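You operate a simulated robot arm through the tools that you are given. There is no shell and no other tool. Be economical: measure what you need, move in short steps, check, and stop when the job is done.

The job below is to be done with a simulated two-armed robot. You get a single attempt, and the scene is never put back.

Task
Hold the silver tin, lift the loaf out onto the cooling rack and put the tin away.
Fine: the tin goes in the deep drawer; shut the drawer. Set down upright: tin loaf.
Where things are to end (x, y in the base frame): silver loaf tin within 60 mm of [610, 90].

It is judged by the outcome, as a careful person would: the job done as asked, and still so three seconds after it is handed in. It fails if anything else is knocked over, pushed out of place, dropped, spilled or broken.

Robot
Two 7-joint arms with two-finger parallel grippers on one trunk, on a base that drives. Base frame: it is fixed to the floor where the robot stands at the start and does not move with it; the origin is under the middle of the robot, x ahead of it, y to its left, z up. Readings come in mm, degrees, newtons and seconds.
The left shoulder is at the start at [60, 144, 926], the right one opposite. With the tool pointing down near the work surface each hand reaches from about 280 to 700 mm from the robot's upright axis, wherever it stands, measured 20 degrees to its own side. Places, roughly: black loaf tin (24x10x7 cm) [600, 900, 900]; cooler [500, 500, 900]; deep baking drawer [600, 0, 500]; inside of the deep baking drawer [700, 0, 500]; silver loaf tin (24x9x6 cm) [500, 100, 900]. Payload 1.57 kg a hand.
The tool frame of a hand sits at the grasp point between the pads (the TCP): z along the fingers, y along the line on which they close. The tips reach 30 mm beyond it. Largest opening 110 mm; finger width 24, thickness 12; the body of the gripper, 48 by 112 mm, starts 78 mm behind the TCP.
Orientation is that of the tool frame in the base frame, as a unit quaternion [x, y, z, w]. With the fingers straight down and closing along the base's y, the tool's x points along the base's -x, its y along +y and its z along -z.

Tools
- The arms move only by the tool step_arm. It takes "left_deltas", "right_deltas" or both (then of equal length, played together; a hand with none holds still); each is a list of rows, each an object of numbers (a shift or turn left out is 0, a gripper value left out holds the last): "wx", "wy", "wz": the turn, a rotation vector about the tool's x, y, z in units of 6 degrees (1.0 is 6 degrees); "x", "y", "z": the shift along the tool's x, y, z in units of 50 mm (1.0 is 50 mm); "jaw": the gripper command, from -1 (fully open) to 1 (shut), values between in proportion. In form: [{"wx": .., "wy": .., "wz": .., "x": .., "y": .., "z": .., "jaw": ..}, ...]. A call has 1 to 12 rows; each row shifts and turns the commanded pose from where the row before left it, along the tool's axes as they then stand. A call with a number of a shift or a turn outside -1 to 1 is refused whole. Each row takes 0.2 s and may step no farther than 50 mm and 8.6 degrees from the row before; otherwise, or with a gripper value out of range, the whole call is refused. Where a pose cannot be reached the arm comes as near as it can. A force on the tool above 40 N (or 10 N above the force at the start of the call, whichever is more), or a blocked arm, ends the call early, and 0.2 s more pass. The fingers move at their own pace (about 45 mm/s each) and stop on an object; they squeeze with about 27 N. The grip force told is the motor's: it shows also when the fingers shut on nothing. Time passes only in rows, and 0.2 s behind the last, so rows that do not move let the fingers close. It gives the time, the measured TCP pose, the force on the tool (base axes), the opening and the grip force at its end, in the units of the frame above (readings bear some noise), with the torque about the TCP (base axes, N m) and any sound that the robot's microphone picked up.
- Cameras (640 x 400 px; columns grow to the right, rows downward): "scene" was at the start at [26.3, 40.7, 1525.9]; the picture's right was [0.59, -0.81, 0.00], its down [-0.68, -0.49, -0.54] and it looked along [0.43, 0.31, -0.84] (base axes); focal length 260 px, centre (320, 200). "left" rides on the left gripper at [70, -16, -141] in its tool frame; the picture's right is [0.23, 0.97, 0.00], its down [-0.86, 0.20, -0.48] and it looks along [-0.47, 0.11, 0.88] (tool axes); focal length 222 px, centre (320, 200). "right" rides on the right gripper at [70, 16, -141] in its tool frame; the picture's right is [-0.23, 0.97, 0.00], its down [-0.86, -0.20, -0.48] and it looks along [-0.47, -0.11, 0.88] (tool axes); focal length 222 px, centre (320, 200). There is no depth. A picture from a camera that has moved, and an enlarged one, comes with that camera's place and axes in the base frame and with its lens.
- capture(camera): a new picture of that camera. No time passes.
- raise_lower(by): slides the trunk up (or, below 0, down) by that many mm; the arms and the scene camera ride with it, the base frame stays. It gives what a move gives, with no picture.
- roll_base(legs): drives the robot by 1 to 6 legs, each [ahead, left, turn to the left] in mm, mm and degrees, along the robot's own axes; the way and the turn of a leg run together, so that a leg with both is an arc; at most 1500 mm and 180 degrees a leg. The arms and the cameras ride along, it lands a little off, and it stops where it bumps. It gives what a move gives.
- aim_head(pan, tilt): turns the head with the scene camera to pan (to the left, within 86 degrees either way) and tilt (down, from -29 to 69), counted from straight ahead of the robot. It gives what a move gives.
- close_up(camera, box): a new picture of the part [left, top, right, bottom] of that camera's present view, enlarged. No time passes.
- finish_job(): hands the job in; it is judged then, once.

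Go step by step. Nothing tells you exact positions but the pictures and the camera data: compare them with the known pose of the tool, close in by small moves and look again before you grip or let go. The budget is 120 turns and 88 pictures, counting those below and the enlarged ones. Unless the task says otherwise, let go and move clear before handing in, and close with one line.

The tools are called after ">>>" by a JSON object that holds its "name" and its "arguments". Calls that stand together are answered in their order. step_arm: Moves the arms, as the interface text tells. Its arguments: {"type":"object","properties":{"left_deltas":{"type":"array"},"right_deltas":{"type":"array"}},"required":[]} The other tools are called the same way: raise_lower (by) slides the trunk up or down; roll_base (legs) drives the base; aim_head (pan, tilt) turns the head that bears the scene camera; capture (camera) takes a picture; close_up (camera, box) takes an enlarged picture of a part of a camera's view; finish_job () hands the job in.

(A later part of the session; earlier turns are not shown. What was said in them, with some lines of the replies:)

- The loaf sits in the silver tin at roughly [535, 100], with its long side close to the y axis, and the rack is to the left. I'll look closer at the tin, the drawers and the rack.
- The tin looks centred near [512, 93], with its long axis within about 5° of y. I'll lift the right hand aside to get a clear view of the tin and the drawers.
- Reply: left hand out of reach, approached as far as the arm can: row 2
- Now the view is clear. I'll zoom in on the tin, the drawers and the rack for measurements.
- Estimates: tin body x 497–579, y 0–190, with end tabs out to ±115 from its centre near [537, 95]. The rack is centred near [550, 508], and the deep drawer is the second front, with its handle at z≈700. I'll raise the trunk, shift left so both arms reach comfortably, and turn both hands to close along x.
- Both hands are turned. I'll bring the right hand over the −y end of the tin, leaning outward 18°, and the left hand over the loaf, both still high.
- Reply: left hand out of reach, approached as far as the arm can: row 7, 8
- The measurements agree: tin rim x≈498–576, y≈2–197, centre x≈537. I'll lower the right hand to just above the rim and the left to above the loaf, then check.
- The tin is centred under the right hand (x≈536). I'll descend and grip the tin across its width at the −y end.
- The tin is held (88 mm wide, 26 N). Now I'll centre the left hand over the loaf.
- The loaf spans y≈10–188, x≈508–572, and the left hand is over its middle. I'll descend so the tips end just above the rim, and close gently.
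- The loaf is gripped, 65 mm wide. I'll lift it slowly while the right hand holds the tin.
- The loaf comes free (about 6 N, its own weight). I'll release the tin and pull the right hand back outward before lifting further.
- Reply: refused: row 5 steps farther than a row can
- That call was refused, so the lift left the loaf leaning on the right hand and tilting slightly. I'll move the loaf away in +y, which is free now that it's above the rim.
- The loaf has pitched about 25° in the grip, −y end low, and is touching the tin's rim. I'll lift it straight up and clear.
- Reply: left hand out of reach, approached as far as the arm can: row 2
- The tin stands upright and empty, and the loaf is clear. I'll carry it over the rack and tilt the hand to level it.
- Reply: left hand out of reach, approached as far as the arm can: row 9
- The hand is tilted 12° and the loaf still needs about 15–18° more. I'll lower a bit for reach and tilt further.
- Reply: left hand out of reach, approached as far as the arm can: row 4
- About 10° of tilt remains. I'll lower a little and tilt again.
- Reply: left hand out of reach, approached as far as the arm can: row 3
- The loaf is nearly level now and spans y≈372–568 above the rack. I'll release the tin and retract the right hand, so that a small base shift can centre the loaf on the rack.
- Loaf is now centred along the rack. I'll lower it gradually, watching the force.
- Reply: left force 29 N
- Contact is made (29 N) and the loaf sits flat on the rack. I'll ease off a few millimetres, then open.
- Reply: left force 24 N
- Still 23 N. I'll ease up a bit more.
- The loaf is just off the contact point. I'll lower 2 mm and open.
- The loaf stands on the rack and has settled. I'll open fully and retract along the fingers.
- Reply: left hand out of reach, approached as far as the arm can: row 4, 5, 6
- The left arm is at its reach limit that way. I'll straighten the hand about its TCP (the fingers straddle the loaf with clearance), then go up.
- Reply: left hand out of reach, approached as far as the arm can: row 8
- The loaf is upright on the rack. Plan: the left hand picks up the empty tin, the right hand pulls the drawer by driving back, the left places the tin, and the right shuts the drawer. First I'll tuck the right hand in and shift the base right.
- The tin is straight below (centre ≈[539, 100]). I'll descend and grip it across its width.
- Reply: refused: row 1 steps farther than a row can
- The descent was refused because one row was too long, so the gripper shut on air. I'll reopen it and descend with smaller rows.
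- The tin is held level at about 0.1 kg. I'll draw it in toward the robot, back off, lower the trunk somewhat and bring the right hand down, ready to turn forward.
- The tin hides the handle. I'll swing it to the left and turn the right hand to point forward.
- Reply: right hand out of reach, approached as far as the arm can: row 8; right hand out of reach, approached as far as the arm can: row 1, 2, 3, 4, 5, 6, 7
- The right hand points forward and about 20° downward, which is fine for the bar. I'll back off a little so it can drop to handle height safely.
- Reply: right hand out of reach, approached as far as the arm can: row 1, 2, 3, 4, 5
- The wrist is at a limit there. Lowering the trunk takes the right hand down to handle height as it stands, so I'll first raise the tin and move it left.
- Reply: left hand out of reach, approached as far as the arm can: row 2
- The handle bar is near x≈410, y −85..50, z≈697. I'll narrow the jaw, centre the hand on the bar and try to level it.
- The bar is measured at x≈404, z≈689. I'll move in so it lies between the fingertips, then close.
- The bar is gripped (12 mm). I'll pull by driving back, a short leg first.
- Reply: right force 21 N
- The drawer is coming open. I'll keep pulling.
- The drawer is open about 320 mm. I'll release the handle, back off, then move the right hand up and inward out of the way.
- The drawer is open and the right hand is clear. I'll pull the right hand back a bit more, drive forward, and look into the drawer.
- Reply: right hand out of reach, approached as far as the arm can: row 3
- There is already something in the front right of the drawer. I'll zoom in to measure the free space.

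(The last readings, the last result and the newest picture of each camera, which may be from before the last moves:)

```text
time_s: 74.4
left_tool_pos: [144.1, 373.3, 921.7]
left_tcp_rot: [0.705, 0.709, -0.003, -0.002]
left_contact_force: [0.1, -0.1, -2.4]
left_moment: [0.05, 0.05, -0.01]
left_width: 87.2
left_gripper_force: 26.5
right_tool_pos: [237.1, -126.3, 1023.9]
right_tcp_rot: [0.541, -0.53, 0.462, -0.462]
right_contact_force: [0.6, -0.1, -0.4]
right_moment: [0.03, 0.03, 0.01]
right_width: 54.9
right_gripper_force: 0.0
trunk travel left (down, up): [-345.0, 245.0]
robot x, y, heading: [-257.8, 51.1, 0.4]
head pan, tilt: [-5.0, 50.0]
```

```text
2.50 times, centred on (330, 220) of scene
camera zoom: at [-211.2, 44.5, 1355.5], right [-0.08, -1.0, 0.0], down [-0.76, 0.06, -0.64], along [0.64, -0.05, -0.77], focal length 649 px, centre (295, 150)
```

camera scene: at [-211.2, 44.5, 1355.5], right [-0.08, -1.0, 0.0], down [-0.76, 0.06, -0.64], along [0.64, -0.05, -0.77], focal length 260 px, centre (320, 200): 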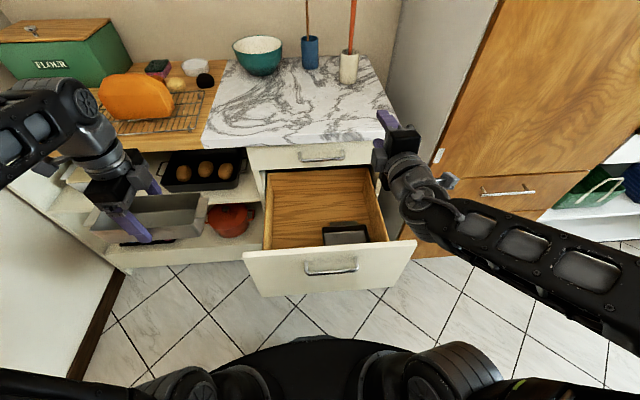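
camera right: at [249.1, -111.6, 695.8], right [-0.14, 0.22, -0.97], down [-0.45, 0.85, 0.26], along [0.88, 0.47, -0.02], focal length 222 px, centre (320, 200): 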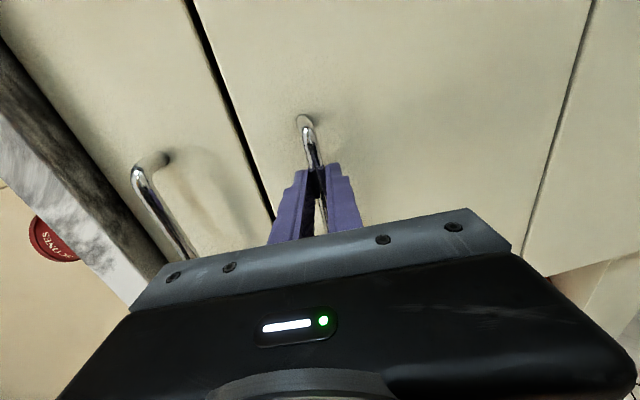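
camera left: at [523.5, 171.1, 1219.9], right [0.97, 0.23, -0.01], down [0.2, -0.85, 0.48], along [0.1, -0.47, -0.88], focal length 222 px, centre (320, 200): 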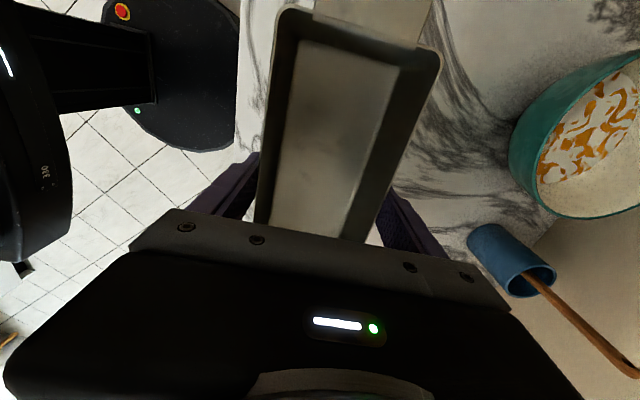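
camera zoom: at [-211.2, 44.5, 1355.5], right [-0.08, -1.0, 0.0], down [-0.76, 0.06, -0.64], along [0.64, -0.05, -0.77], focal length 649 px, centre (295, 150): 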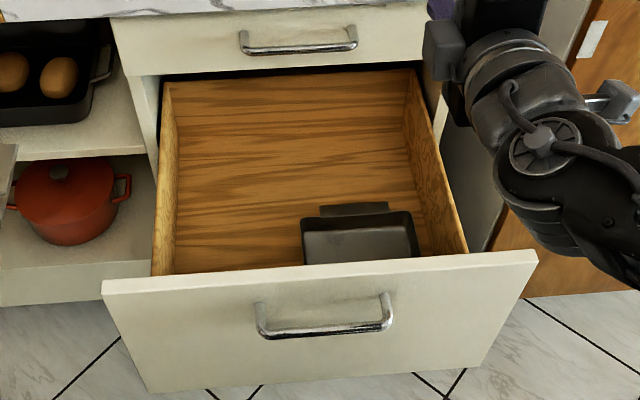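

The drawer already holds a pan at the front right (y < about −7), so the tin should go in lengthwise along x at about x 280 (drawer open), y 95. I'll turn the left hand 90° and lift the right hand away.

>>> {"name": "step_arm", "arguments": {"left_deltas": [{"wz": -1}, {"wz": -1}, {"wz": -1}, {"wz": -1}, {"wz": -1}, {"wz": -1}, {"wz": -1}, {"wz": -1}], "right_deltas": [{"y": -0.8, "x": 0.4}, {"y": -0.8, "x": 0.4}, {"x": 0.8}, {}, {}, {}, {}, {}]}}

>>> {"name": "step_arm", "arguments": {"left_deltas": [{"wz": -1}, {"wz": -1}, {"wz": -1}, {"wz": -1}, {"wz": -1}, {"wz": -1}, {"wz": -1}, {}]}}

>>> {"name": "capture", "arguments": {"camera": "scene"}}

```text
time_s: 76.2
left_tool_pos: [142.6, 373.5, 922.7]
left_tcp_rot: [0.355, 0.935, -0.001, -0.002]
left_contact_force: [0.5, -0.4, -1.6]
left_moment: [0.01, 0.01, 0.03]
left_width: 87.2
left_gripper_force: 27.0
right_tool_pos: [250.0, -203.8, 1105.2]
right_tcp_rot: [0.541, -0.529, 0.463, -0.461]
right_contact_force: [0.2, 0.0, 0.8]
right_moment: [0.02, -0.01, 0.04]
right_width: 54.8
right_gripper_force: 0.1
trunk travel left (down, up): [-345.0, 245.0]
robot x, y, heading: [-256.7, 48.9, 0.5]
head pan, tilt: [-5.0, 50.0]
```

```text
time_s: 78.0
left_tool_pos: [144.2, 374.4, 921.8]
left_tcp_rot: [-0.003, 1.0, 0.0, -0.002]
left_contact_force: [-0.2, 0.1, -1.2]
left_moment: [0.04, 0.02, 0.0]
left_width: 87.3
left_gripper_force: 27.0
right_tool_pos: [250.2, -204.8, 1105.7]
right_tcp_rot: [0.541, -0.53, 0.462, -0.461]
right_contact_force: [-0.7, 0.2, -0.3]
right_moment: [0.02, 0.02, 0.03]
right_width: 55.1
right_gripper_force: 0.0
trunk travel left (down, up): [-345.0, 245.0]
robot x, y, heading: [-260.2, 54.7, 0.1]
head pan, tilt: [-5.0, 50.0]
```

```text
25 pictures are left
camera scene: at [-212.0, 44.4, 1355.5], right [-0.08, -1.0, 0.0], down [-0.76, 0.06, -0.64], along [0.64, -0.05, -0.77], focal length 260 px, centre (320, 200)
```

scene: 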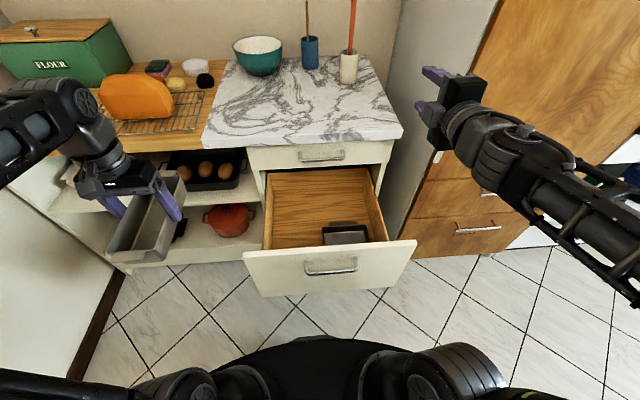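

Tin turned. I'll carry it over the drawer at height.

>>> {"name": "step_arm", "arguments": {"left_deltas": [{"y": -0.9}, {"y": -0.9}, {"y": -0.9}, {"y": -0.9}, {"y": -0.9}, {"y": -0.9}, {"y": -0.18}, {"x": -0.8}, {"x": -0.8}, {"x": -0.7}, {}]}}

>>> {"name": "capture", "arguments": {"camera": "left"}}

>>> {"name": "capture", "arguments": {"camera": "scene"}}

```text
time_s: 80.4
left_tool_pos: [226.0, 95.0, 922.5]
left_tcp_rot: [-0.002, 1.0, 0.0, -0.002]
left_contact_force: [-0.1, -0.2, -1.9]
left_moment: [-0.04, -0.01, 0.0]
left_width: 87.4
left_gripper_force: 26.5
left hand out of reach, approached as far as the arm can: row 10
right_tool_pos: [250.4, -204.5, 1104.5]
right_tcp_rot: [0.541, -0.53, 0.461, -0.462]
right_contact_force: [-0.1, -0.3, -0.8]
right_moment: [0.02, 0.06, 0.02]
right_width: 54.9
right_gripper_force: 0.1
trunk travel left (down, up): [-345.0, 245.0]
robot x, y, heading: [-261.6, 50.2, 0.1]
head pan, tilt: [-5.0, 50.0]
```

```text
24 pictures are left
camera left: at [157.0, 79.2, 1064.3], right [-0.23, 0.97, 0.0], down [0.86, 0.2, 0.48], along [0.46, 0.11, -0.88], focal length 222 px, centre (320, 200)
```

left: 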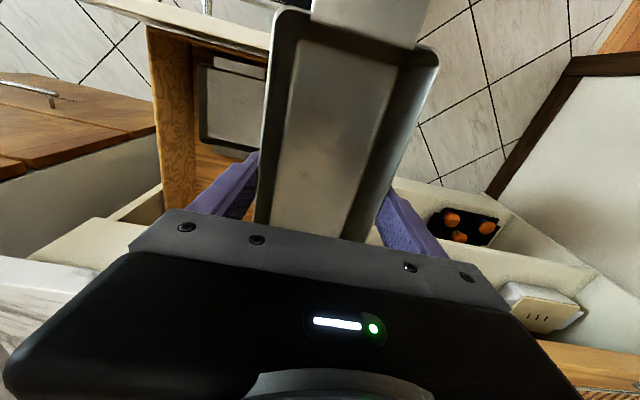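

```text
23 pictures are left
camera scene: at [-211.9, 44.6, 1355.5], right [-0.08, -1.0, 0.0], down [-0.76, 0.06, -0.64], along [0.64, -0.05, -0.77], focal length 260 px, centre (320, 200)
```

scene: 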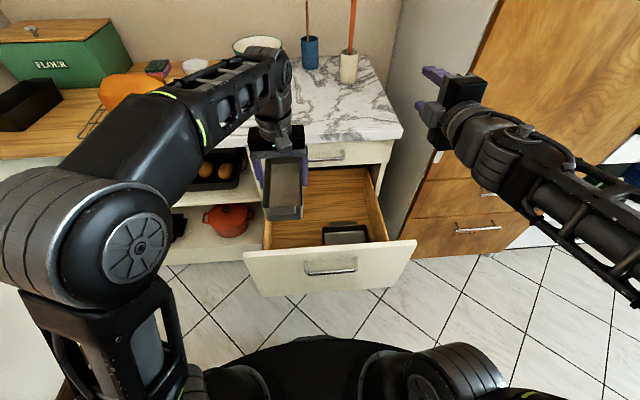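

The drawer's inner front is at x≈147 and the existing pan spans y −15..−141. I'll lower slightly for reach, go forward to x≈283, then down.

>>> {"name": "step_arm", "arguments": {"left_deltas": [{"z": 0.9}, {"z": 0.8}, {"x": -0.6}, {"x": -0.54}, {}]}}

>>> {"name": "capture", "arguments": {"camera": "left"}}

>>> {"name": "close_up", "arguments": {"camera": "scene", "box": [220, 110, 430, 300]}}

```text
time_s: 81.6
left_tool_pos: [282.7, 95.2, 837.0]
left_tcp_rot: [-0.002, 1.0, -0.001, -0.001]
left_contact_force: [-0.5, 0.4, -1.8]
left_moment: [0.0, 0.02, 0.01]
left_width: 87.4
left_gripper_force: 27.5
right_tool_pos: [250.0, -203.7, 1105.7]
right_tcp_rot: [0.541, -0.53, 0.461, -0.462]
right_contact_force: [0.9, 0.3, 0.2]
right_moment: [0.0, -0.01, 0.02]
right_width: 54.9
right_gripper_force: 0.0
trunk travel left (down, up): [-345.0, 245.0]
robot x, y, heading: [-257.9, 48.4, 0.2]
head pan, tilt: [-5.0, 50.0]
```

```text
22 pictures are left
camera left: at [213.4, 79.6, 979.0], right [-0.23, 0.97, 0.0], down [0.86, 0.2, 0.47], along [0.46, 0.11, -0.88], focal length 222 px, centre (320, 200)
```

left: 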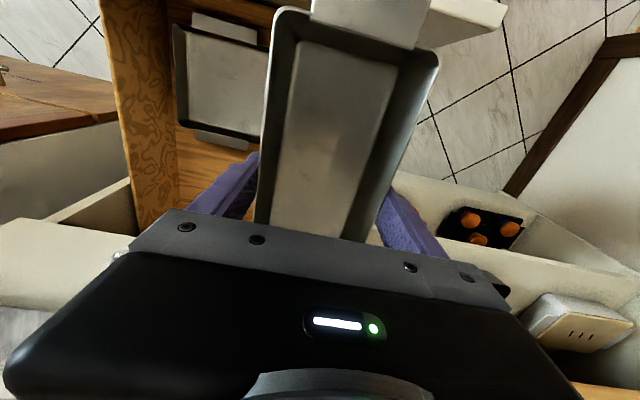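

```text
2.11 times, centred on (325, 205) of scene
camera zoom: at [-211.9, 44.3, 1355.5], right [-0.08, -1.0, 0.0], down [-0.76, 0.06, -0.64], along [0.64, -0.05, -0.77], focal length 546 px, centre (310, 190)
```

zoom: 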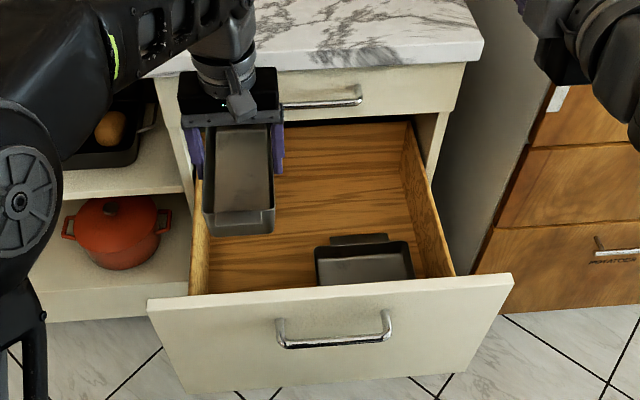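

I'll shift 15 mm right to keep clear of the drawer's left wall, then descend.

>>> {"name": "step_arm", "arguments": {"left_deltas": [{"y": -0.3}, {"z": 0.8}, {"z": 0.8}, {"z": 0.8}, {"z": 0.8}, {"z": 0.6}, {}]}}

>>> {"name": "close_up", "arguments": {"camera": "scene", "box": [220, 110, 430, 300]}}

>>> {"name": "capture", "arguments": {"camera": "left"}}

```text
time_s: 83.2
left_tool_pos: [281.5, 80.5, 646.8]
left_tcp_rot: [-0.003, 1.0, -0.001, -0.002]
left_contact_force: [-0.3, -0.6, -1.3]
left_moment: [0.01, 0.02, 0.01]
left_width: 87.1
left_gripper_force: 26.6
right_tool_pos: [249.7, -205.3, 1104.2]
right_tcp_rot: [0.542, -0.529, 0.462, -0.461]
right_contact_force: [0.7, -0.9, 0.0]
right_moment: [-0.02, -0.02, -0.04]
right_width: 54.9
right_gripper_force: 0.0
trunk travel left (down, up): [-345.0, 245.0]
robot x, y, heading: [-262.3, 50.8, 0.4]
head pan, tilt: [-5.0, 50.0]
```

```text
2.11 times, centred on (325, 205) of scene
camera zoom: at [-211.9, 44.3, 1355.5], right [-0.08, -1.0, 0.0], down [-0.76, 0.06, -0.64], along [0.64, -0.05, -0.77], focal length 546 px, centre (310, 190)
```

zoom: 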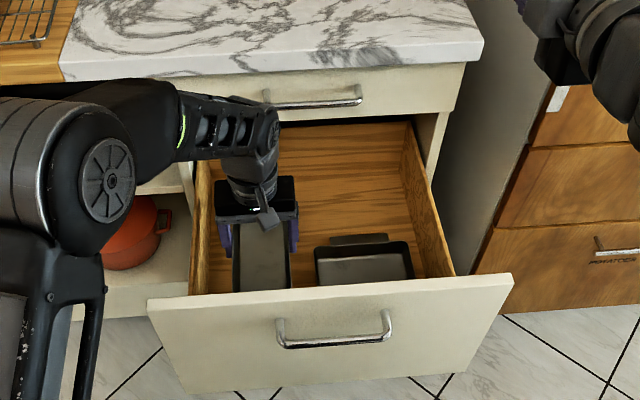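

```text
19 pictures are left
camera left: at [212.8, 64.4, 788.5], right [-0.23, 0.97, 0.0], down [0.86, 0.2, 0.47], along [0.46, 0.11, -0.88], focal length 222 px, centre (320, 200)
```

left: 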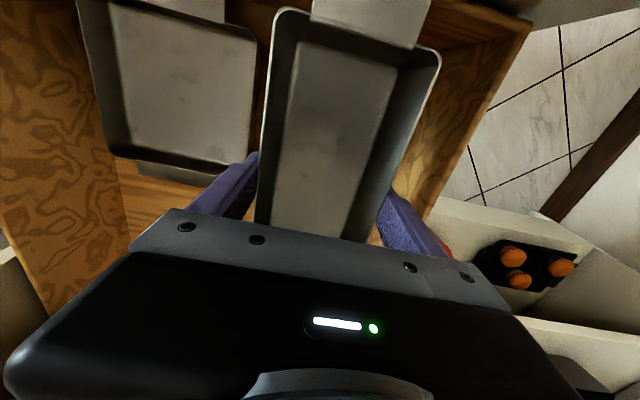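

Everything is clear; the pan's edge is near y≈5. I'll nudge +5 mm in y and continue down in gentle steps.

>>> {"name": "step_arm", "arguments": {"left_deltas": [{"y": 0.1}, {"z": 0.7}, {"z": 0.5}, {}]}}

>>> {"name": "step_arm", "arguments": {"left_deltas": [{"z": 0.2}, {"z": 0.15}, {"z": 0.15}, {"z": 0.15}, {}]}}

```text
time_s: 84.2
left_tool_pos: [281.5, 84.9, 586.4]
left_tcp_rot: [-0.002, 1.0, -0.002, -0.002]
left_contact_force: [0.7, -0.1, -1.6]
left_moment: [0.01, 0.02, 0.02]
left_width: 87.3
left_gripper_force: 26.9
right_tool_pos: [250.2, -203.8, 1104.5]
right_tcp_rot: [0.541, -0.53, 0.462, -0.461]
right_contact_force: [0.5, 0.6, 0.3]
right_moment: [0.02, -0.02, -0.03]
right_width: 55.0
right_gripper_force: 0.0
trunk travel left (down, up): [-345.0, 245.0]
robot x, y, heading: [-258.2, 48.0, 0.2]
head pan, tilt: [-5.0, 50.0]
```

```text
time_s: 85.4
left_tool_pos: [281.2, 85.6, 555.7]
left_tcp_rot: [-0.002, 1.0, 0.0, -0.003]
left_contact_force: [0.1, 0.4, -1.4]
left_moment: [0.03, 0.01, -0.04]
left_width: 87.3
left_gripper_force: 26.6
right_tool_pos: [249.1, -204.1, 1103.3]
right_tcp_rot: [0.542, -0.53, 0.461, -0.461]
right_contact_force: [0.1, -0.5, 0.2]
right_moment: [0.02, 0.03, 0.02]
right_width: 55.1
right_gripper_force: 0.1
trunk travel left (down, up): [-345.0, 245.0]
robot x, y, heading: [-255.5, 50.3, 0.3]
head pan, tilt: [-5.0, 50.0]
```

>>> {"name": "step_arm", "arguments": {"left_deltas": [{"z": 0.12}, {"z": 0.12}, {}]}}

>>> {"name": "capture", "arguments": {"camera": "left"}}

```text
time_s: 86.2
left_tool_pos: [281.7, 84.4, 542.5]
left_tcp_rot: [-0.003, 1.0, -0.001, -0.003]
left_contact_force: [-0.4, 0.0, -1.3]
left_moment: [-0.04, 0.02, -0.01]
left_width: 87.2
left_gripper_force: 26.7
right_tool_pos: [250.4, -204.4, 1105.3]
right_tcp_rot: [0.541, -0.53, 0.462, -0.461]
right_contact_force: [0.5, -0.5, 0.1]
right_moment: [0.04, 0.03, 0.03]
right_width: 55.0
right_gripper_force: 0.0
trunk travel left (down, up): [-345.0, 245.0]
robot x, y, heading: [-259.9, 47.4, 0.4]
head pan, tilt: [-5.0, 50.0]
```

```text
18 pictures are left
camera left: at [212.7, 68.9, 683.9], right [-0.23, 0.97, 0.0], down [0.86, 0.2, 0.47], along [0.46, 0.11, -0.88], focal length 222 px, centre (320, 200)
```

left: 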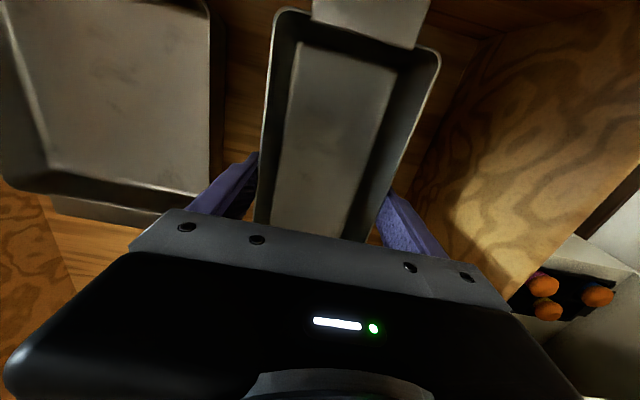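

Both sides have ample gaps and the tin isn't on the floor yet. I'll keep lowering in small steps.

>>> {"name": "step_arm", "arguments": {"left_deltas": [{"z": 0.1}, {"z": 0.1}, {}]}}

>>> {"name": "step_arm", "arguments": {"left_deltas": [{"z": 0.1}, {"z": 0.1}, {}]}}

```text
time_s: 87.0
left_tool_pos: [282.3, 84.8, 532.8]
left_tcp_rot: [-0.003, 1.0, -0.001, -0.002]
left_contact_force: [-0.2, 0.2, -2.2]
left_moment: [0.0, -0.03, -0.01]
left_width: 87.3
left_gripper_force: 27.1
right_tool_pos: [250.4, -203.6, 1105.6]
right_tcp_rot: [0.541, -0.529, 0.462, -0.462]
right_contact_force: [-0.4, 0.2, -0.1]
right_moment: [0.0, 0.0, 0.02]
right_width: 55.0
right_gripper_force: 0.0
trunk travel left (down, up): [-345.0, 245.0]
robot x, y, heading: [-258.1, 54.8, 0.3]
head pan, tilt: [-5.0, 50.0]
```

```text
time_s: 87.8
left_tool_pos: [281.4, 84.6, 522.1]
left_tcp_rot: [-0.002, 1.0, -0.001, -0.002]
left_contact_force: [1.8, -0.3, -1.9]
left_moment: [-0.04, -0.02, 0.0]
left_width: 87.1
left_gripper_force: 27.2
right_tool_pos: [250.9, -203.7, 1103.7]
right_tcp_rot: [0.542, -0.529, 0.462, -0.462]
right_contact_force: [-0.1, -0.1, -0.1]
right_moment: [-0.02, 0.01, 0.01]
right_width: 55.0
right_gripper_force: 0.1
trunk travel left (down, up): [-345.0, 245.0]
robot x, y, heading: [-257.6, 53.4, 0.3]
head pan, tilt: [-5.0, 50.0]
```

>>> {"name": "step_arm", "arguments": {"left_deltas": [{"z": 0.1}, {"z": 0.1}, {}]}}

>>> {"name": "close_up", "arguments": {"camera": "scene", "box": [200, 110, 430, 300]}}

```text
time_s: 88.6
left_tool_pos: [280.9, 85.3, 512.7]
left_tcp_rot: [-0.003, 1.0, 0.0, -0.003]
left_contact_force: [-0.4, 0.2, -2.4]
left_moment: [-0.02, 0.0, 0.0]
left_width: 87.4
left_gripper_force: 27.0
right_tool_pos: [250.3, -205.6, 1104.3]
right_tcp_rot: [0.542, -0.529, 0.462, -0.462]
right_contact_force: [-0.7, 1.1, -0.1]
right_moment: [-0.04, 0.01, 0.04]
right_width: 54.9
right_gripper_force: 0.1
trunk travel left (down, up): [-345.0, 245.0]
robot x, y, heading: [-256.8, 51.8, 0.1]
head pan, tilt: [-5.0, 50.0]
```

```text
2.11 times, centred on (315, 205) of scene
camera zoom: at [-211.9, 44.3, 1355.5], right [-0.08, -1.0, 0.0], down [-0.76, 0.06, -0.64], along [0.64, -0.05, -0.77], focal length 546 px, centre (330, 190)
```

zoom: 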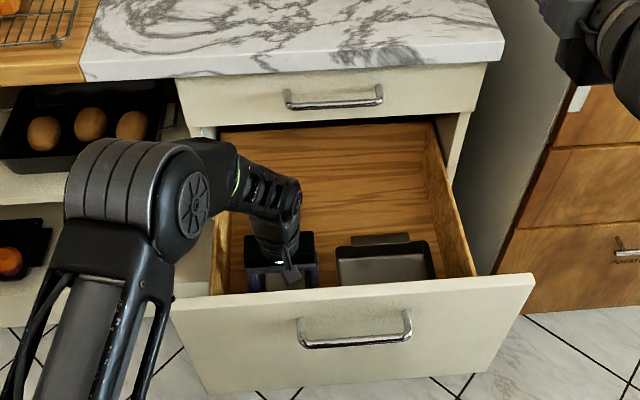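

Still free. I'll continue down in 5 mm steps.

>>> {"name": "step_arm", "arguments": {"left_deltas": [{"z": 0.1}, {}]}}

>>> {"name": "step_arm", "arguments": {"left_deltas": [{"z": 0.1}, {}]}}

>>> {"name": "step_arm", "arguments": {"left_deltas": [{"z": 0.1}, {}]}}

```text
time_s: 89.2
left_tool_pos: [281.7, 84.9, 507.6]
left_tcp_rot: [-0.003, 1.0, -0.001, -0.002]
left_contact_force: [0.0, -0.5, 2.9]
left_moment: [-0.2, -0.42, 0.01]
left_width: 87.1
left_gripper_force: 27.5
right_tool_pos: [250.6, -203.4, 1104.3]
right_tcp_rot: [0.541, -0.53, 0.461, -0.461]
right_contact_force: [0.0, -0.2, 0.0]
right_moment: [-0.01, 0.03, -0.02]
right_width: 55.0
right_gripper_force: 0.0
trunk travel left (down, up): [-345.0, 245.0]
robot x, y, heading: [-256.4, 51.7, 0.3]
head pan, tilt: [-5.0, 50.0]
```

```text
time_s: 89.8
left_tool_pos: [281.4, 84.2, 503.5]
left_tcp_rot: [-0.002, 1.0, -0.001, 0.0]
left_contact_force: [2.1, 2.3, 16.9]
left_moment: [0.05, -0.01, -0.01]
left_width: 87.2
left_gripper_force: 27.0
right_tool_pos: [249.9, -203.9, 1105.5]
right_tcp_rot: [0.541, -0.53, 0.462, -0.462]
right_contact_force: [-0.3, 0.3, 0.0]
right_moment: [0.01, -0.03, 0.02]
right_width: 55.0
right_gripper_force: 0.0
trunk travel left (down, up): [-345.0, 245.0]
robot x, y, heading: [-261.1, 52.3, 0.5]
head pan, tilt: [-5.0, 50.0]
```

```text
time_s: 90.4
left_tool_pos: [281.1, 83.4, 498.4]
left_tcp_rot: [-0.001, 1.0, -0.002, -0.002]
left_contact_force: [1.9, 1.5, 17.2]
left_moment: [0.0, 0.01, -0.02]
left_width: 86.8
left_gripper_force: 27.3
right_tool_pos: [248.3, -204.1, 1105.2]
right_tcp_rot: [0.541, -0.53, 0.461, -0.462]
right_contact_force: [-0.6, 0.7, 0.1]
right_moment: [0.0, 0.02, 0.01]
right_width: 55.1
right_gripper_force: 0.0
trunk travel left (down, up): [-345.0, 245.0]
robot x, y, heading: [-259.8, 57.2, 0.3]
head pan, tilt: [-5.0, 50.0]
```

The tin is on the drawer floor (contact at z≈507). I'll open just enough and lift out straight.

>>> {"name": "step_arm", "arguments": {"left_deltas": [{"z": -0.08, "jaw": -0.8}, {"jaw": -0.8}, {"jaw": -0.8}, {"z": -0.5}, {"z": -0.8}, {}]}}

>>> {"name": "capture", "arguments": {"camera": "left"}}

```text
time_s: 91.8
left_tool_pos: [281.9, 85.2, 566.7]
left_tcp_rot: [-0.003, 1.0, 0.0, -0.002]
left_contact_force: [0.0, 0.6, 0.7]
left_moment: [0.02, 0.02, 0.0]
left_width: 98.9
left_gripper_force: 0.1
right_tool_pos: [250.4, -203.5, 1104.3]
right_tcp_rot: [0.541, -0.53, 0.461, -0.462]
right_contact_force: [-0.1, -0.4, -0.6]
right_moment: [0.0, 0.03, 0.0]
right_width: 54.9
right_gripper_force: 0.0
trunk travel left (down, up): [-345.0, 245.0]
robot x, y, heading: [-256.4, 50.7, 0.4]
head pan, tilt: [-5.0, 50.0]
```

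```text
16 pictures are left
camera left: at [212.7, 68.8, 708.9], right [-0.23, 0.97, 0.0], down [0.86, 0.2, 0.47], along [0.46, 0.11, -0.88], focal length 222 px, centre (320, 200)
```

left: 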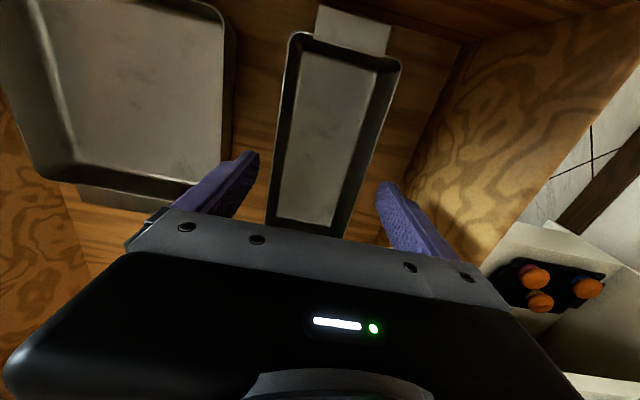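

Tin is upright on the drawer floor. I'll raise the left hand out and take it back to the left.

>>> {"name": "step_arm", "arguments": {"left_deltas": [{"z": -0.9}, {"z": -0.9}, {"z": -0.9}, {"z": -0.9}, {"z": -0.9}, {"z": -0.9}, {"x": 0.9}, {"x": 0.9}, {"x": 0.9}, {"y": 0.9}, {"y": 0.9}, {"y": 0.9}]}}

>>> {"name": "step_arm", "arguments": {"left_deltas": [{"y": 0.9}, {"y": 0.9}, {"y": 0.9}, {}]}}

>>> {"name": "close_up", "arguments": {"camera": "scene", "box": [200, 110, 430, 300]}}

```text
time_s: 94.4
left_tool_pos: [146.1, 221.5, 836.6]
left_tcp_rot: [-0.002, 1.0, -0.001, -0.002]
left_contact_force: [0.4, 0.7, -1.0]
left_moment: [0.0, -0.01, 0.02]
left_width: 99.0
left_gripper_force: 0.0
right_tool_pos: [250.5, -204.3, 1105.7]
right_tcp_rot: [0.542, -0.53, 0.461, -0.462]
right_contact_force: [-0.4, 0.7, -1.2]
right_moment: [-0.02, 0.02, 0.0]
right_width: 55.0
right_gripper_force: 0.1
trunk travel left (down, up): [-345.0, 245.0]
robot x, y, heading: [-260.0, 48.5, 0.3]
head pan, tilt: [-5.0, 50.0]
```

```text
time_s: 95.4
left_tool_pos: [146.5, 355.4, 836.5]
left_tcp_rot: [-0.001, 1.0, -0.001, -0.002]
left_contact_force: [0.0, 0.0, 0.2]
left_moment: [0.0, 0.02, -0.01]
left_width: 98.9
left_gripper_force: 0.1
right_tool_pos: [250.1, -204.0, 1104.3]
right_tcp_rot: [0.542, -0.53, 0.461, -0.462]
right_contact_force: [-0.5, -0.2, -0.5]
right_moment: [-0.01, -0.03, 0.02]
right_width: 54.9
right_gripper_force: 0.1
trunk travel left (down, up): [-345.0, 245.0]
robot x, y, heading: [-260.2, 48.8, 0.5]
head pan, tilt: [-5.0, 50.0]
```

```text
2.11 times, centred on (315, 205) of scene
camera zoom: at [-212.1, 44.4, 1355.5], right [-0.08, -1.0, 0.0], down [-0.76, 0.06, -0.64], along [0.64, -0.05, -0.77], focal length 546 px, centre (330, 190)
```

zoom: 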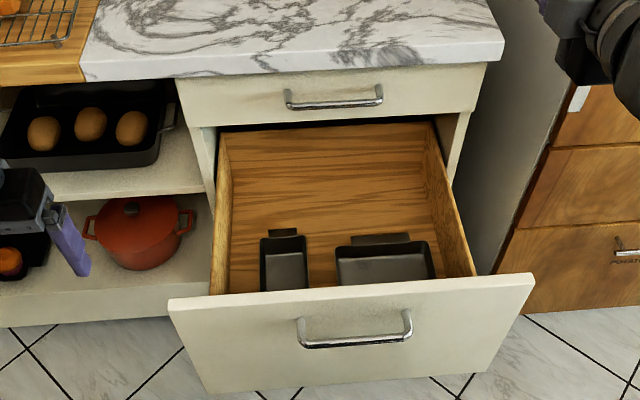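

Now to shut the drawer: back up, lower the trunk, and bring the right hand back to the handle along the way it left.

>>> {"name": "roll_base", "arguments": {"legs": [[-320, 0, 0]]}}

>>> {"name": "raise_lower", "arguments": {"by": -80}}

>>> {"name": "step_arm", "arguments": {"right_deltas": [{"z": 0.9}, {"z": 0.9}, {"z": 0.54}, {"y": 0.86, "x": -0.45}, {"y": 0.86, "x": -0.45}, {"y": 0.86, "x": -0.45}, {"y": 0.86, "x": -0.45}, {"y": 0.86, "x": -0.45}, {"y": 0.86, "x": -0.45}, {"y": 0.86, "x": -0.45}, {"y": 0.17, "x": -0.09}, {}]}}

>>> {"name": "capture", "arguments": {"camera": "right"}}

>>> {"name": "capture", "arguments": {"camera": "scene"}}

```text
time_s: 97.5
left_tool_pos: [-176.0, 351.7, 838.2]
left_tcp_rot: [-0.001, 1.0, -0.001, -0.001]
left_contact_force: [0.5, -1.2, 0.2]
left_moment: [-0.01, -0.02, -0.03]
left_width: 99.0
left_gripper_force: 0.0
right_tool_pos: [-72.7, -205.9, 1104.9]
right_tcp_rot: [0.541, -0.53, 0.462, -0.462]
right_contact_force: [-0.9, 0.1, -0.2]
right_moment: [0.01, 0.02, 0.03]
right_width: 55.1
right_gripper_force: 0.0
trunk travel left (down, up): [-345.0, 245.0]
robot x, y, heading: [-584.1, 49.3, -0.0]
head pan, tilt: [-5.0, 50.0]
```

```text
time_s: 98.7
left_tool_pos: [-174.5, 353.2, 757.3]
left_tcp_rot: [-0.001, 1.0, -0.001, -0.001]
left_contact_force: [0.8, 0.1, -0.6]
left_moment: [0.01, 0.02, 0.01]
left_width: 98.9
left_gripper_force: 0.0
right_tool_pos: [-73.5, -206.2, 1024.7]
right_tcp_rot: [0.541, -0.53, 0.462, -0.462]
right_contact_force: [-0.1, 0.5, -0.1]
right_moment: [0.02, 0.0, 0.03]
right_width: 54.8
right_gripper_force: 0.0
trunk travel left (down, up): [-265.0, 325.0]
robot x, y, heading: [-581.6, 42.5, 0.1]
head pan, tilt: [-5.0, 50.0]
```

```text
time_s: 101.3
left_tool_pos: [-175.4, 352.1, 756.9]
left_tcp_rot: [-0.001, 1.0, 0.001, -0.003]
left_contact_force: [-0.8, 0.0, 0.8]
left_moment: [0.0, 0.0, 0.02]
left_width: 98.9
left_gripper_force: 0.1
right_tool_pos: [-4.4, -46.8, 699.2]
right_tcp_rot: [0.541, -0.529, 0.463, -0.462]
right_contact_force: [0.5, 0.4, -0.5]
right_moment: [0.02, -0.01, 0.04]
right_width: 55.2
right_gripper_force: 0.2
right hand out of reach, approached as far as the arm can: row 9
trunk travel left (down, up): [-265.0, 325.0]
robot x, y, heading: [-583.1, 48.3, 0.1]
head pan, tilt: [-5.0, 50.0]
```

```text
14 pictures are left
camera right: at [-146.6, -116.8, 703.4], right [-0.15, 0.22, -0.97], down [-0.45, 0.85, 0.26], along [0.88, 0.47, -0.03], focal length 222 px, centre (320, 200)
```

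right: 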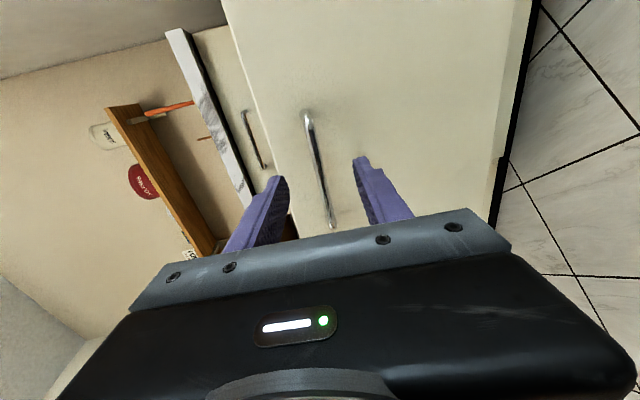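

```text
13 pictures are left
camera scene: at [-534.6, 43.0, 1275.5], right [-0.08, -1.0, 0.0], down [-0.76, 0.06, -0.64], along [0.64, -0.05, -0.77], focal length 260 px, centre (320, 200)
```

scene: 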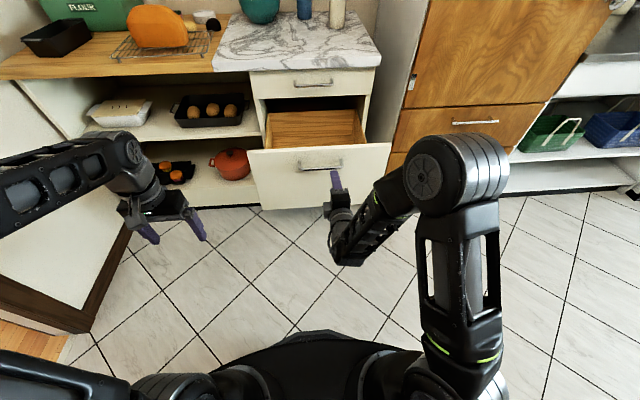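

The bar is aligned between the fingers. I'll move in and grip it again.

>>> {"name": "step_arm", "arguments": {"right_deltas": [{"z": 0.76, "y": -0.02}, {"z": 0.76, "y": -0.02}, {}, {"jaw": 1}, {"jaw": 1}, {"jaw": 1}, {"jaw": 1}, {}]}}

>>> {"name": "capture", "arguments": {"camera": "right"}}

```text
time_s: 103.1
left_tool_pos: [-176.1, 351.5, 757.0]
left_tcp_rot: [-0.001, 1.0, -0.001, -0.002]
left_contact_force: [-0.3, 0.3, 1.0]
left_moment: [-0.01, -0.01, -0.02]
left_width: 99.2
left_gripper_force: 0.1
right_tool_pos: [72.1, -46.5, 691.9]
right_tcp_rot: [0.539, -0.529, 0.463, -0.464]
right_contact_force: [1.2, -0.6, 11.1]
right_moment: [0.74, -0.17, -0.15]
right_width: 12.0
right_gripper_force: 29.5
trunk travel left (down, up): [-265.0, 325.0]
robot x, y, heading: [-579.6, 50.6, 0.0]
head pan, tilt: [-5.0, 50.0]
```

```text
12 pictures are left
camera right: at [-70.5, -115.9, 695.6], right [-0.14, 0.22, -0.97], down [-0.45, 0.85, 0.26], along [0.88, 0.47, -0.02], focal length 222 px, centre (320, 200)
```

right: 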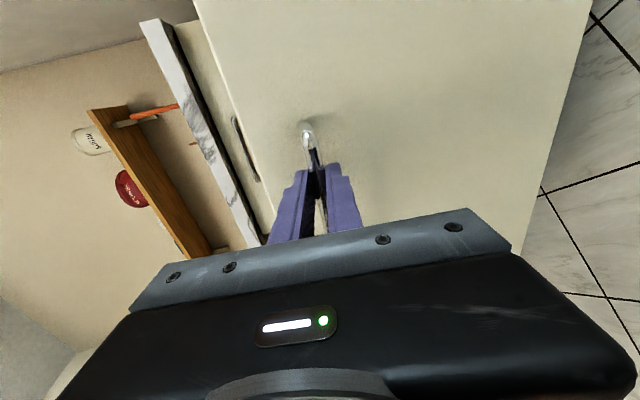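

The handle is gripped again. I'll push the drawer in by driving forward, gently at the end.

>>> {"name": "roll_base", "arguments": {"legs": [[150, 0, 0], [120, 0, 0], [40, 0, 0]]}}

>>> {"name": "capture", "arguments": {"camera": "scene"}}

```text
time_s: 105.8
left_tool_pos: [132.7, 353.4, 758.2]
left_tcp_rot: [0.0, 1.0, 0.0, -0.002]
left_contact_force: [0.0, -0.3, -0.2]
left_moment: [0.0, -0.02, 0.01]
left_width: 98.9
left_gripper_force: 0.1
right_tool_pos: [380.1, -46.5, 691.8]
right_tcp_rot: [0.539, -0.529, 0.464, -0.462]
right_contact_force: [2.4, -1.7, 19.4]
right_moment: [0.68, -0.29, -0.21]
right_width: 12.0
right_gripper_force: 29.2
trunk travel left (down, up): [-265.0, 325.0]
robot x, y, heading: [-270.4, 49.1, 0.2]
head pan, tilt: [-5.0, 50.0]
```

```text
11 pictures are left
camera scene: at [-226.8, 43.9, 1275.6], right [-0.09, -1.0, 0.0], down [-0.76, 0.07, -0.64], along [0.64, -0.05, -0.77], focal length 260 px, centre (320, 200)
```

scene: 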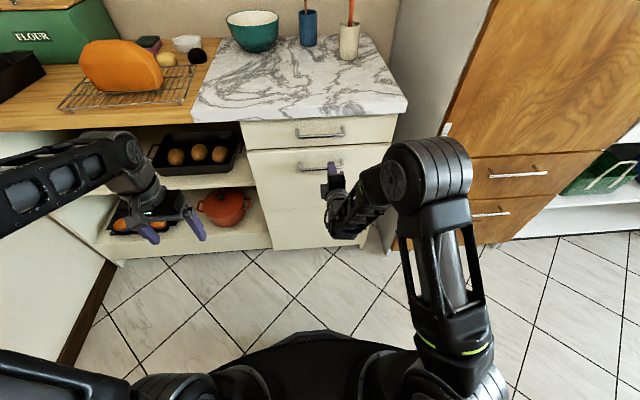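

About 12 mm remain. I'll push the rest with small moves.

>>> {"name": "roll_base", "arguments": {"legs": [[15, 0, 0]]}}

>>> {"name": "close_up", "arguments": {"camera": "scene", "box": [220, 90, 420, 260]}}

```text
time_s: 106.5
left_tool_pos: [147.6, 353.8, 756.8]
left_tcp_rot: [0.0, 1.0, -0.001, -0.002]
left_contact_force: [-0.3, -0.3, 0.5]
left_moment: [0.03, 0.07, 0.01]
left_width: 99.0
left_gripper_force: 0.0
right_tool_pos: [395.6, -46.2, 690.7]
right_tcp_rot: [0.539, -0.53, 0.463, -0.462]
right_contact_force: [-14.8, -0.6, 3.7]
right_moment: [0.75, -0.03, 0.04]
right_width: 12.0
right_gripper_force: 29.3
trunk travel left (down, up): [-265.0, 325.0]
robot x, y, heading: [-258.0, 47.3, -0.1]
head pan, tilt: [-5.0, 50.0]
```

```text
2.35 times, centred on (320, 175) of scene
camera zoom: at [-211.7, 43.8, 1275.5], right [-0.09, -1.0, 0.0], down [-0.76, 0.07, -0.64], along [0.64, -0.05, -0.77], focal length 611 px, centre (320, 259)
```

zoom: 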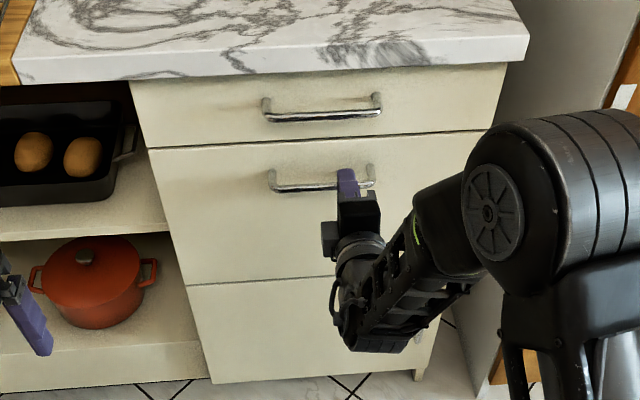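

The drawer has reached its stop and is flush. I'll release the handle and back away.

>>> {"name": "step_arm", "arguments": {"right_deltas": [{"jaw": 0}, {"jaw": 0}, {"jaw": 0}, {"z": -0.6}, {"z": -0.8}, {}]}}

>>> {"name": "roll_base", "arguments": {"legs": [[-120, 0, 0]]}}

>>> {"name": "capture", "arguments": {"camera": "scene"}}

>>> {"name": "close_up", "arguments": {"camera": "scene", "box": [40, 20, 420, 250]}}

```text
time_s: 108.0
left_tool_pos: [148.3, 353.9, 756.4]
left_tcp_rot: [-0.001, 1.0, -0.001, -0.002]
left_contact_force: [-0.6, -0.3, 0.2]
left_moment: [0.01, -0.02, 0.04]
left_width: 99.0
left_gripper_force: 0.0
right_tool_pos: [326.7, -46.6, 701.0]
right_tcp_rot: [0.54, -0.53, 0.463, -0.462]
right_contact_force: [-0.8, -0.3, 0.2]
right_moment: [0.02, 0.01, -0.02]
right_width: 55.0
right_gripper_force: 0.0
trunk travel left (down, up): [-265.0, 325.0]
robot x, y, heading: [-258.8, 50.3, -0.0]
head pan, tilt: [-5.0, 50.0]
```

```text
time_s: 109.2
left_tool_pos: [27.9, 353.9, 757.6]
left_tcp_rot: [-0.001, 1.0, -0.001, -0.002]
left_contact_force: [0.3, 0.1, 0.3]
left_moment: [0.03, -0.03, 0.0]
left_width: 99.1
left_gripper_force: 0.0
right_tool_pos: [206.2, -46.2, 701.2]
right_tcp_rot: [0.54, -0.53, 0.463, -0.462]
right_contact_force: [0.3, -0.3, -0.1]
right_moment: [0.01, 0.01, 0.01]
right_width: 55.1
right_gripper_force: 0.1
trunk travel left (down, up): [-265.0, 325.0]
robot x, y, heading: [-376.8, 50.9, 0.3]
head pan, tilt: [-5.0, 50.0]
```

```text
9 pictures are left
camera scene: at [-330.8, 43.6, 1275.6], right [-0.08, -1.0, 0.0], down [-0.76, 0.06, -0.64], along [0.64, -0.05, -0.77], focal length 260 px, centre (320, 200)
```

scene: 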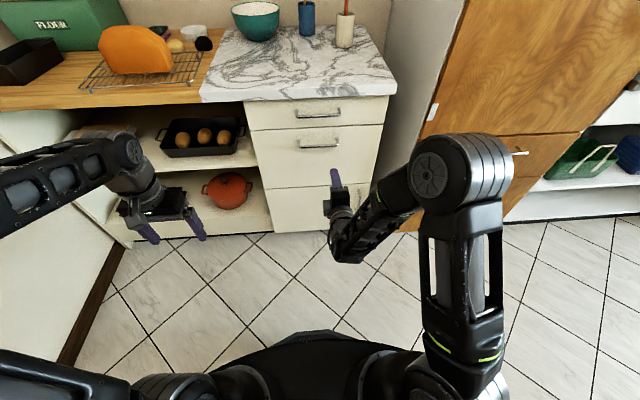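

```text
1.68 times, centred on (230, 135) of scene
camera zoom: at [-330.8, 43.6, 1275.6], right [-0.08, -1.0, 0.0], down [-0.76, 0.06, -0.64], along [0.64, -0.05, -0.77], focal length 437 px, centre (472, 310)
```

zoom: 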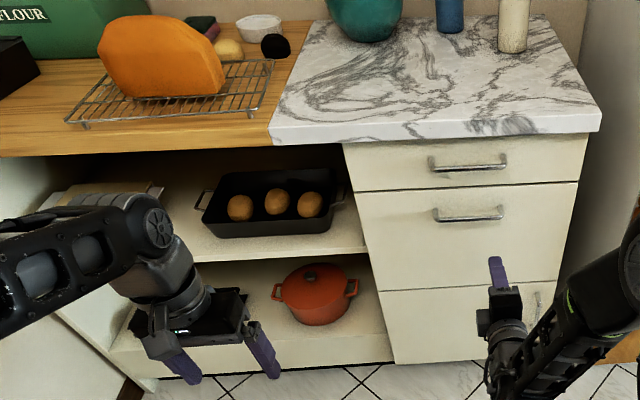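

The drawer is shut and flush, the loaf stands upright on the rack, and nothing else has moved. The tin should be at about [605, 85] in the drawer, so I'm handing in.

>>> {"name": "finish_job", "arguments": {}}

```text
The job is handed in.
```

The loaf is upright on the cooling rack. The silver tin is upright in the deep drawer at about [605, 85] by my estimate, since I couldn't see it once the drawer was shut. The drawer is closed and both hands are clear.
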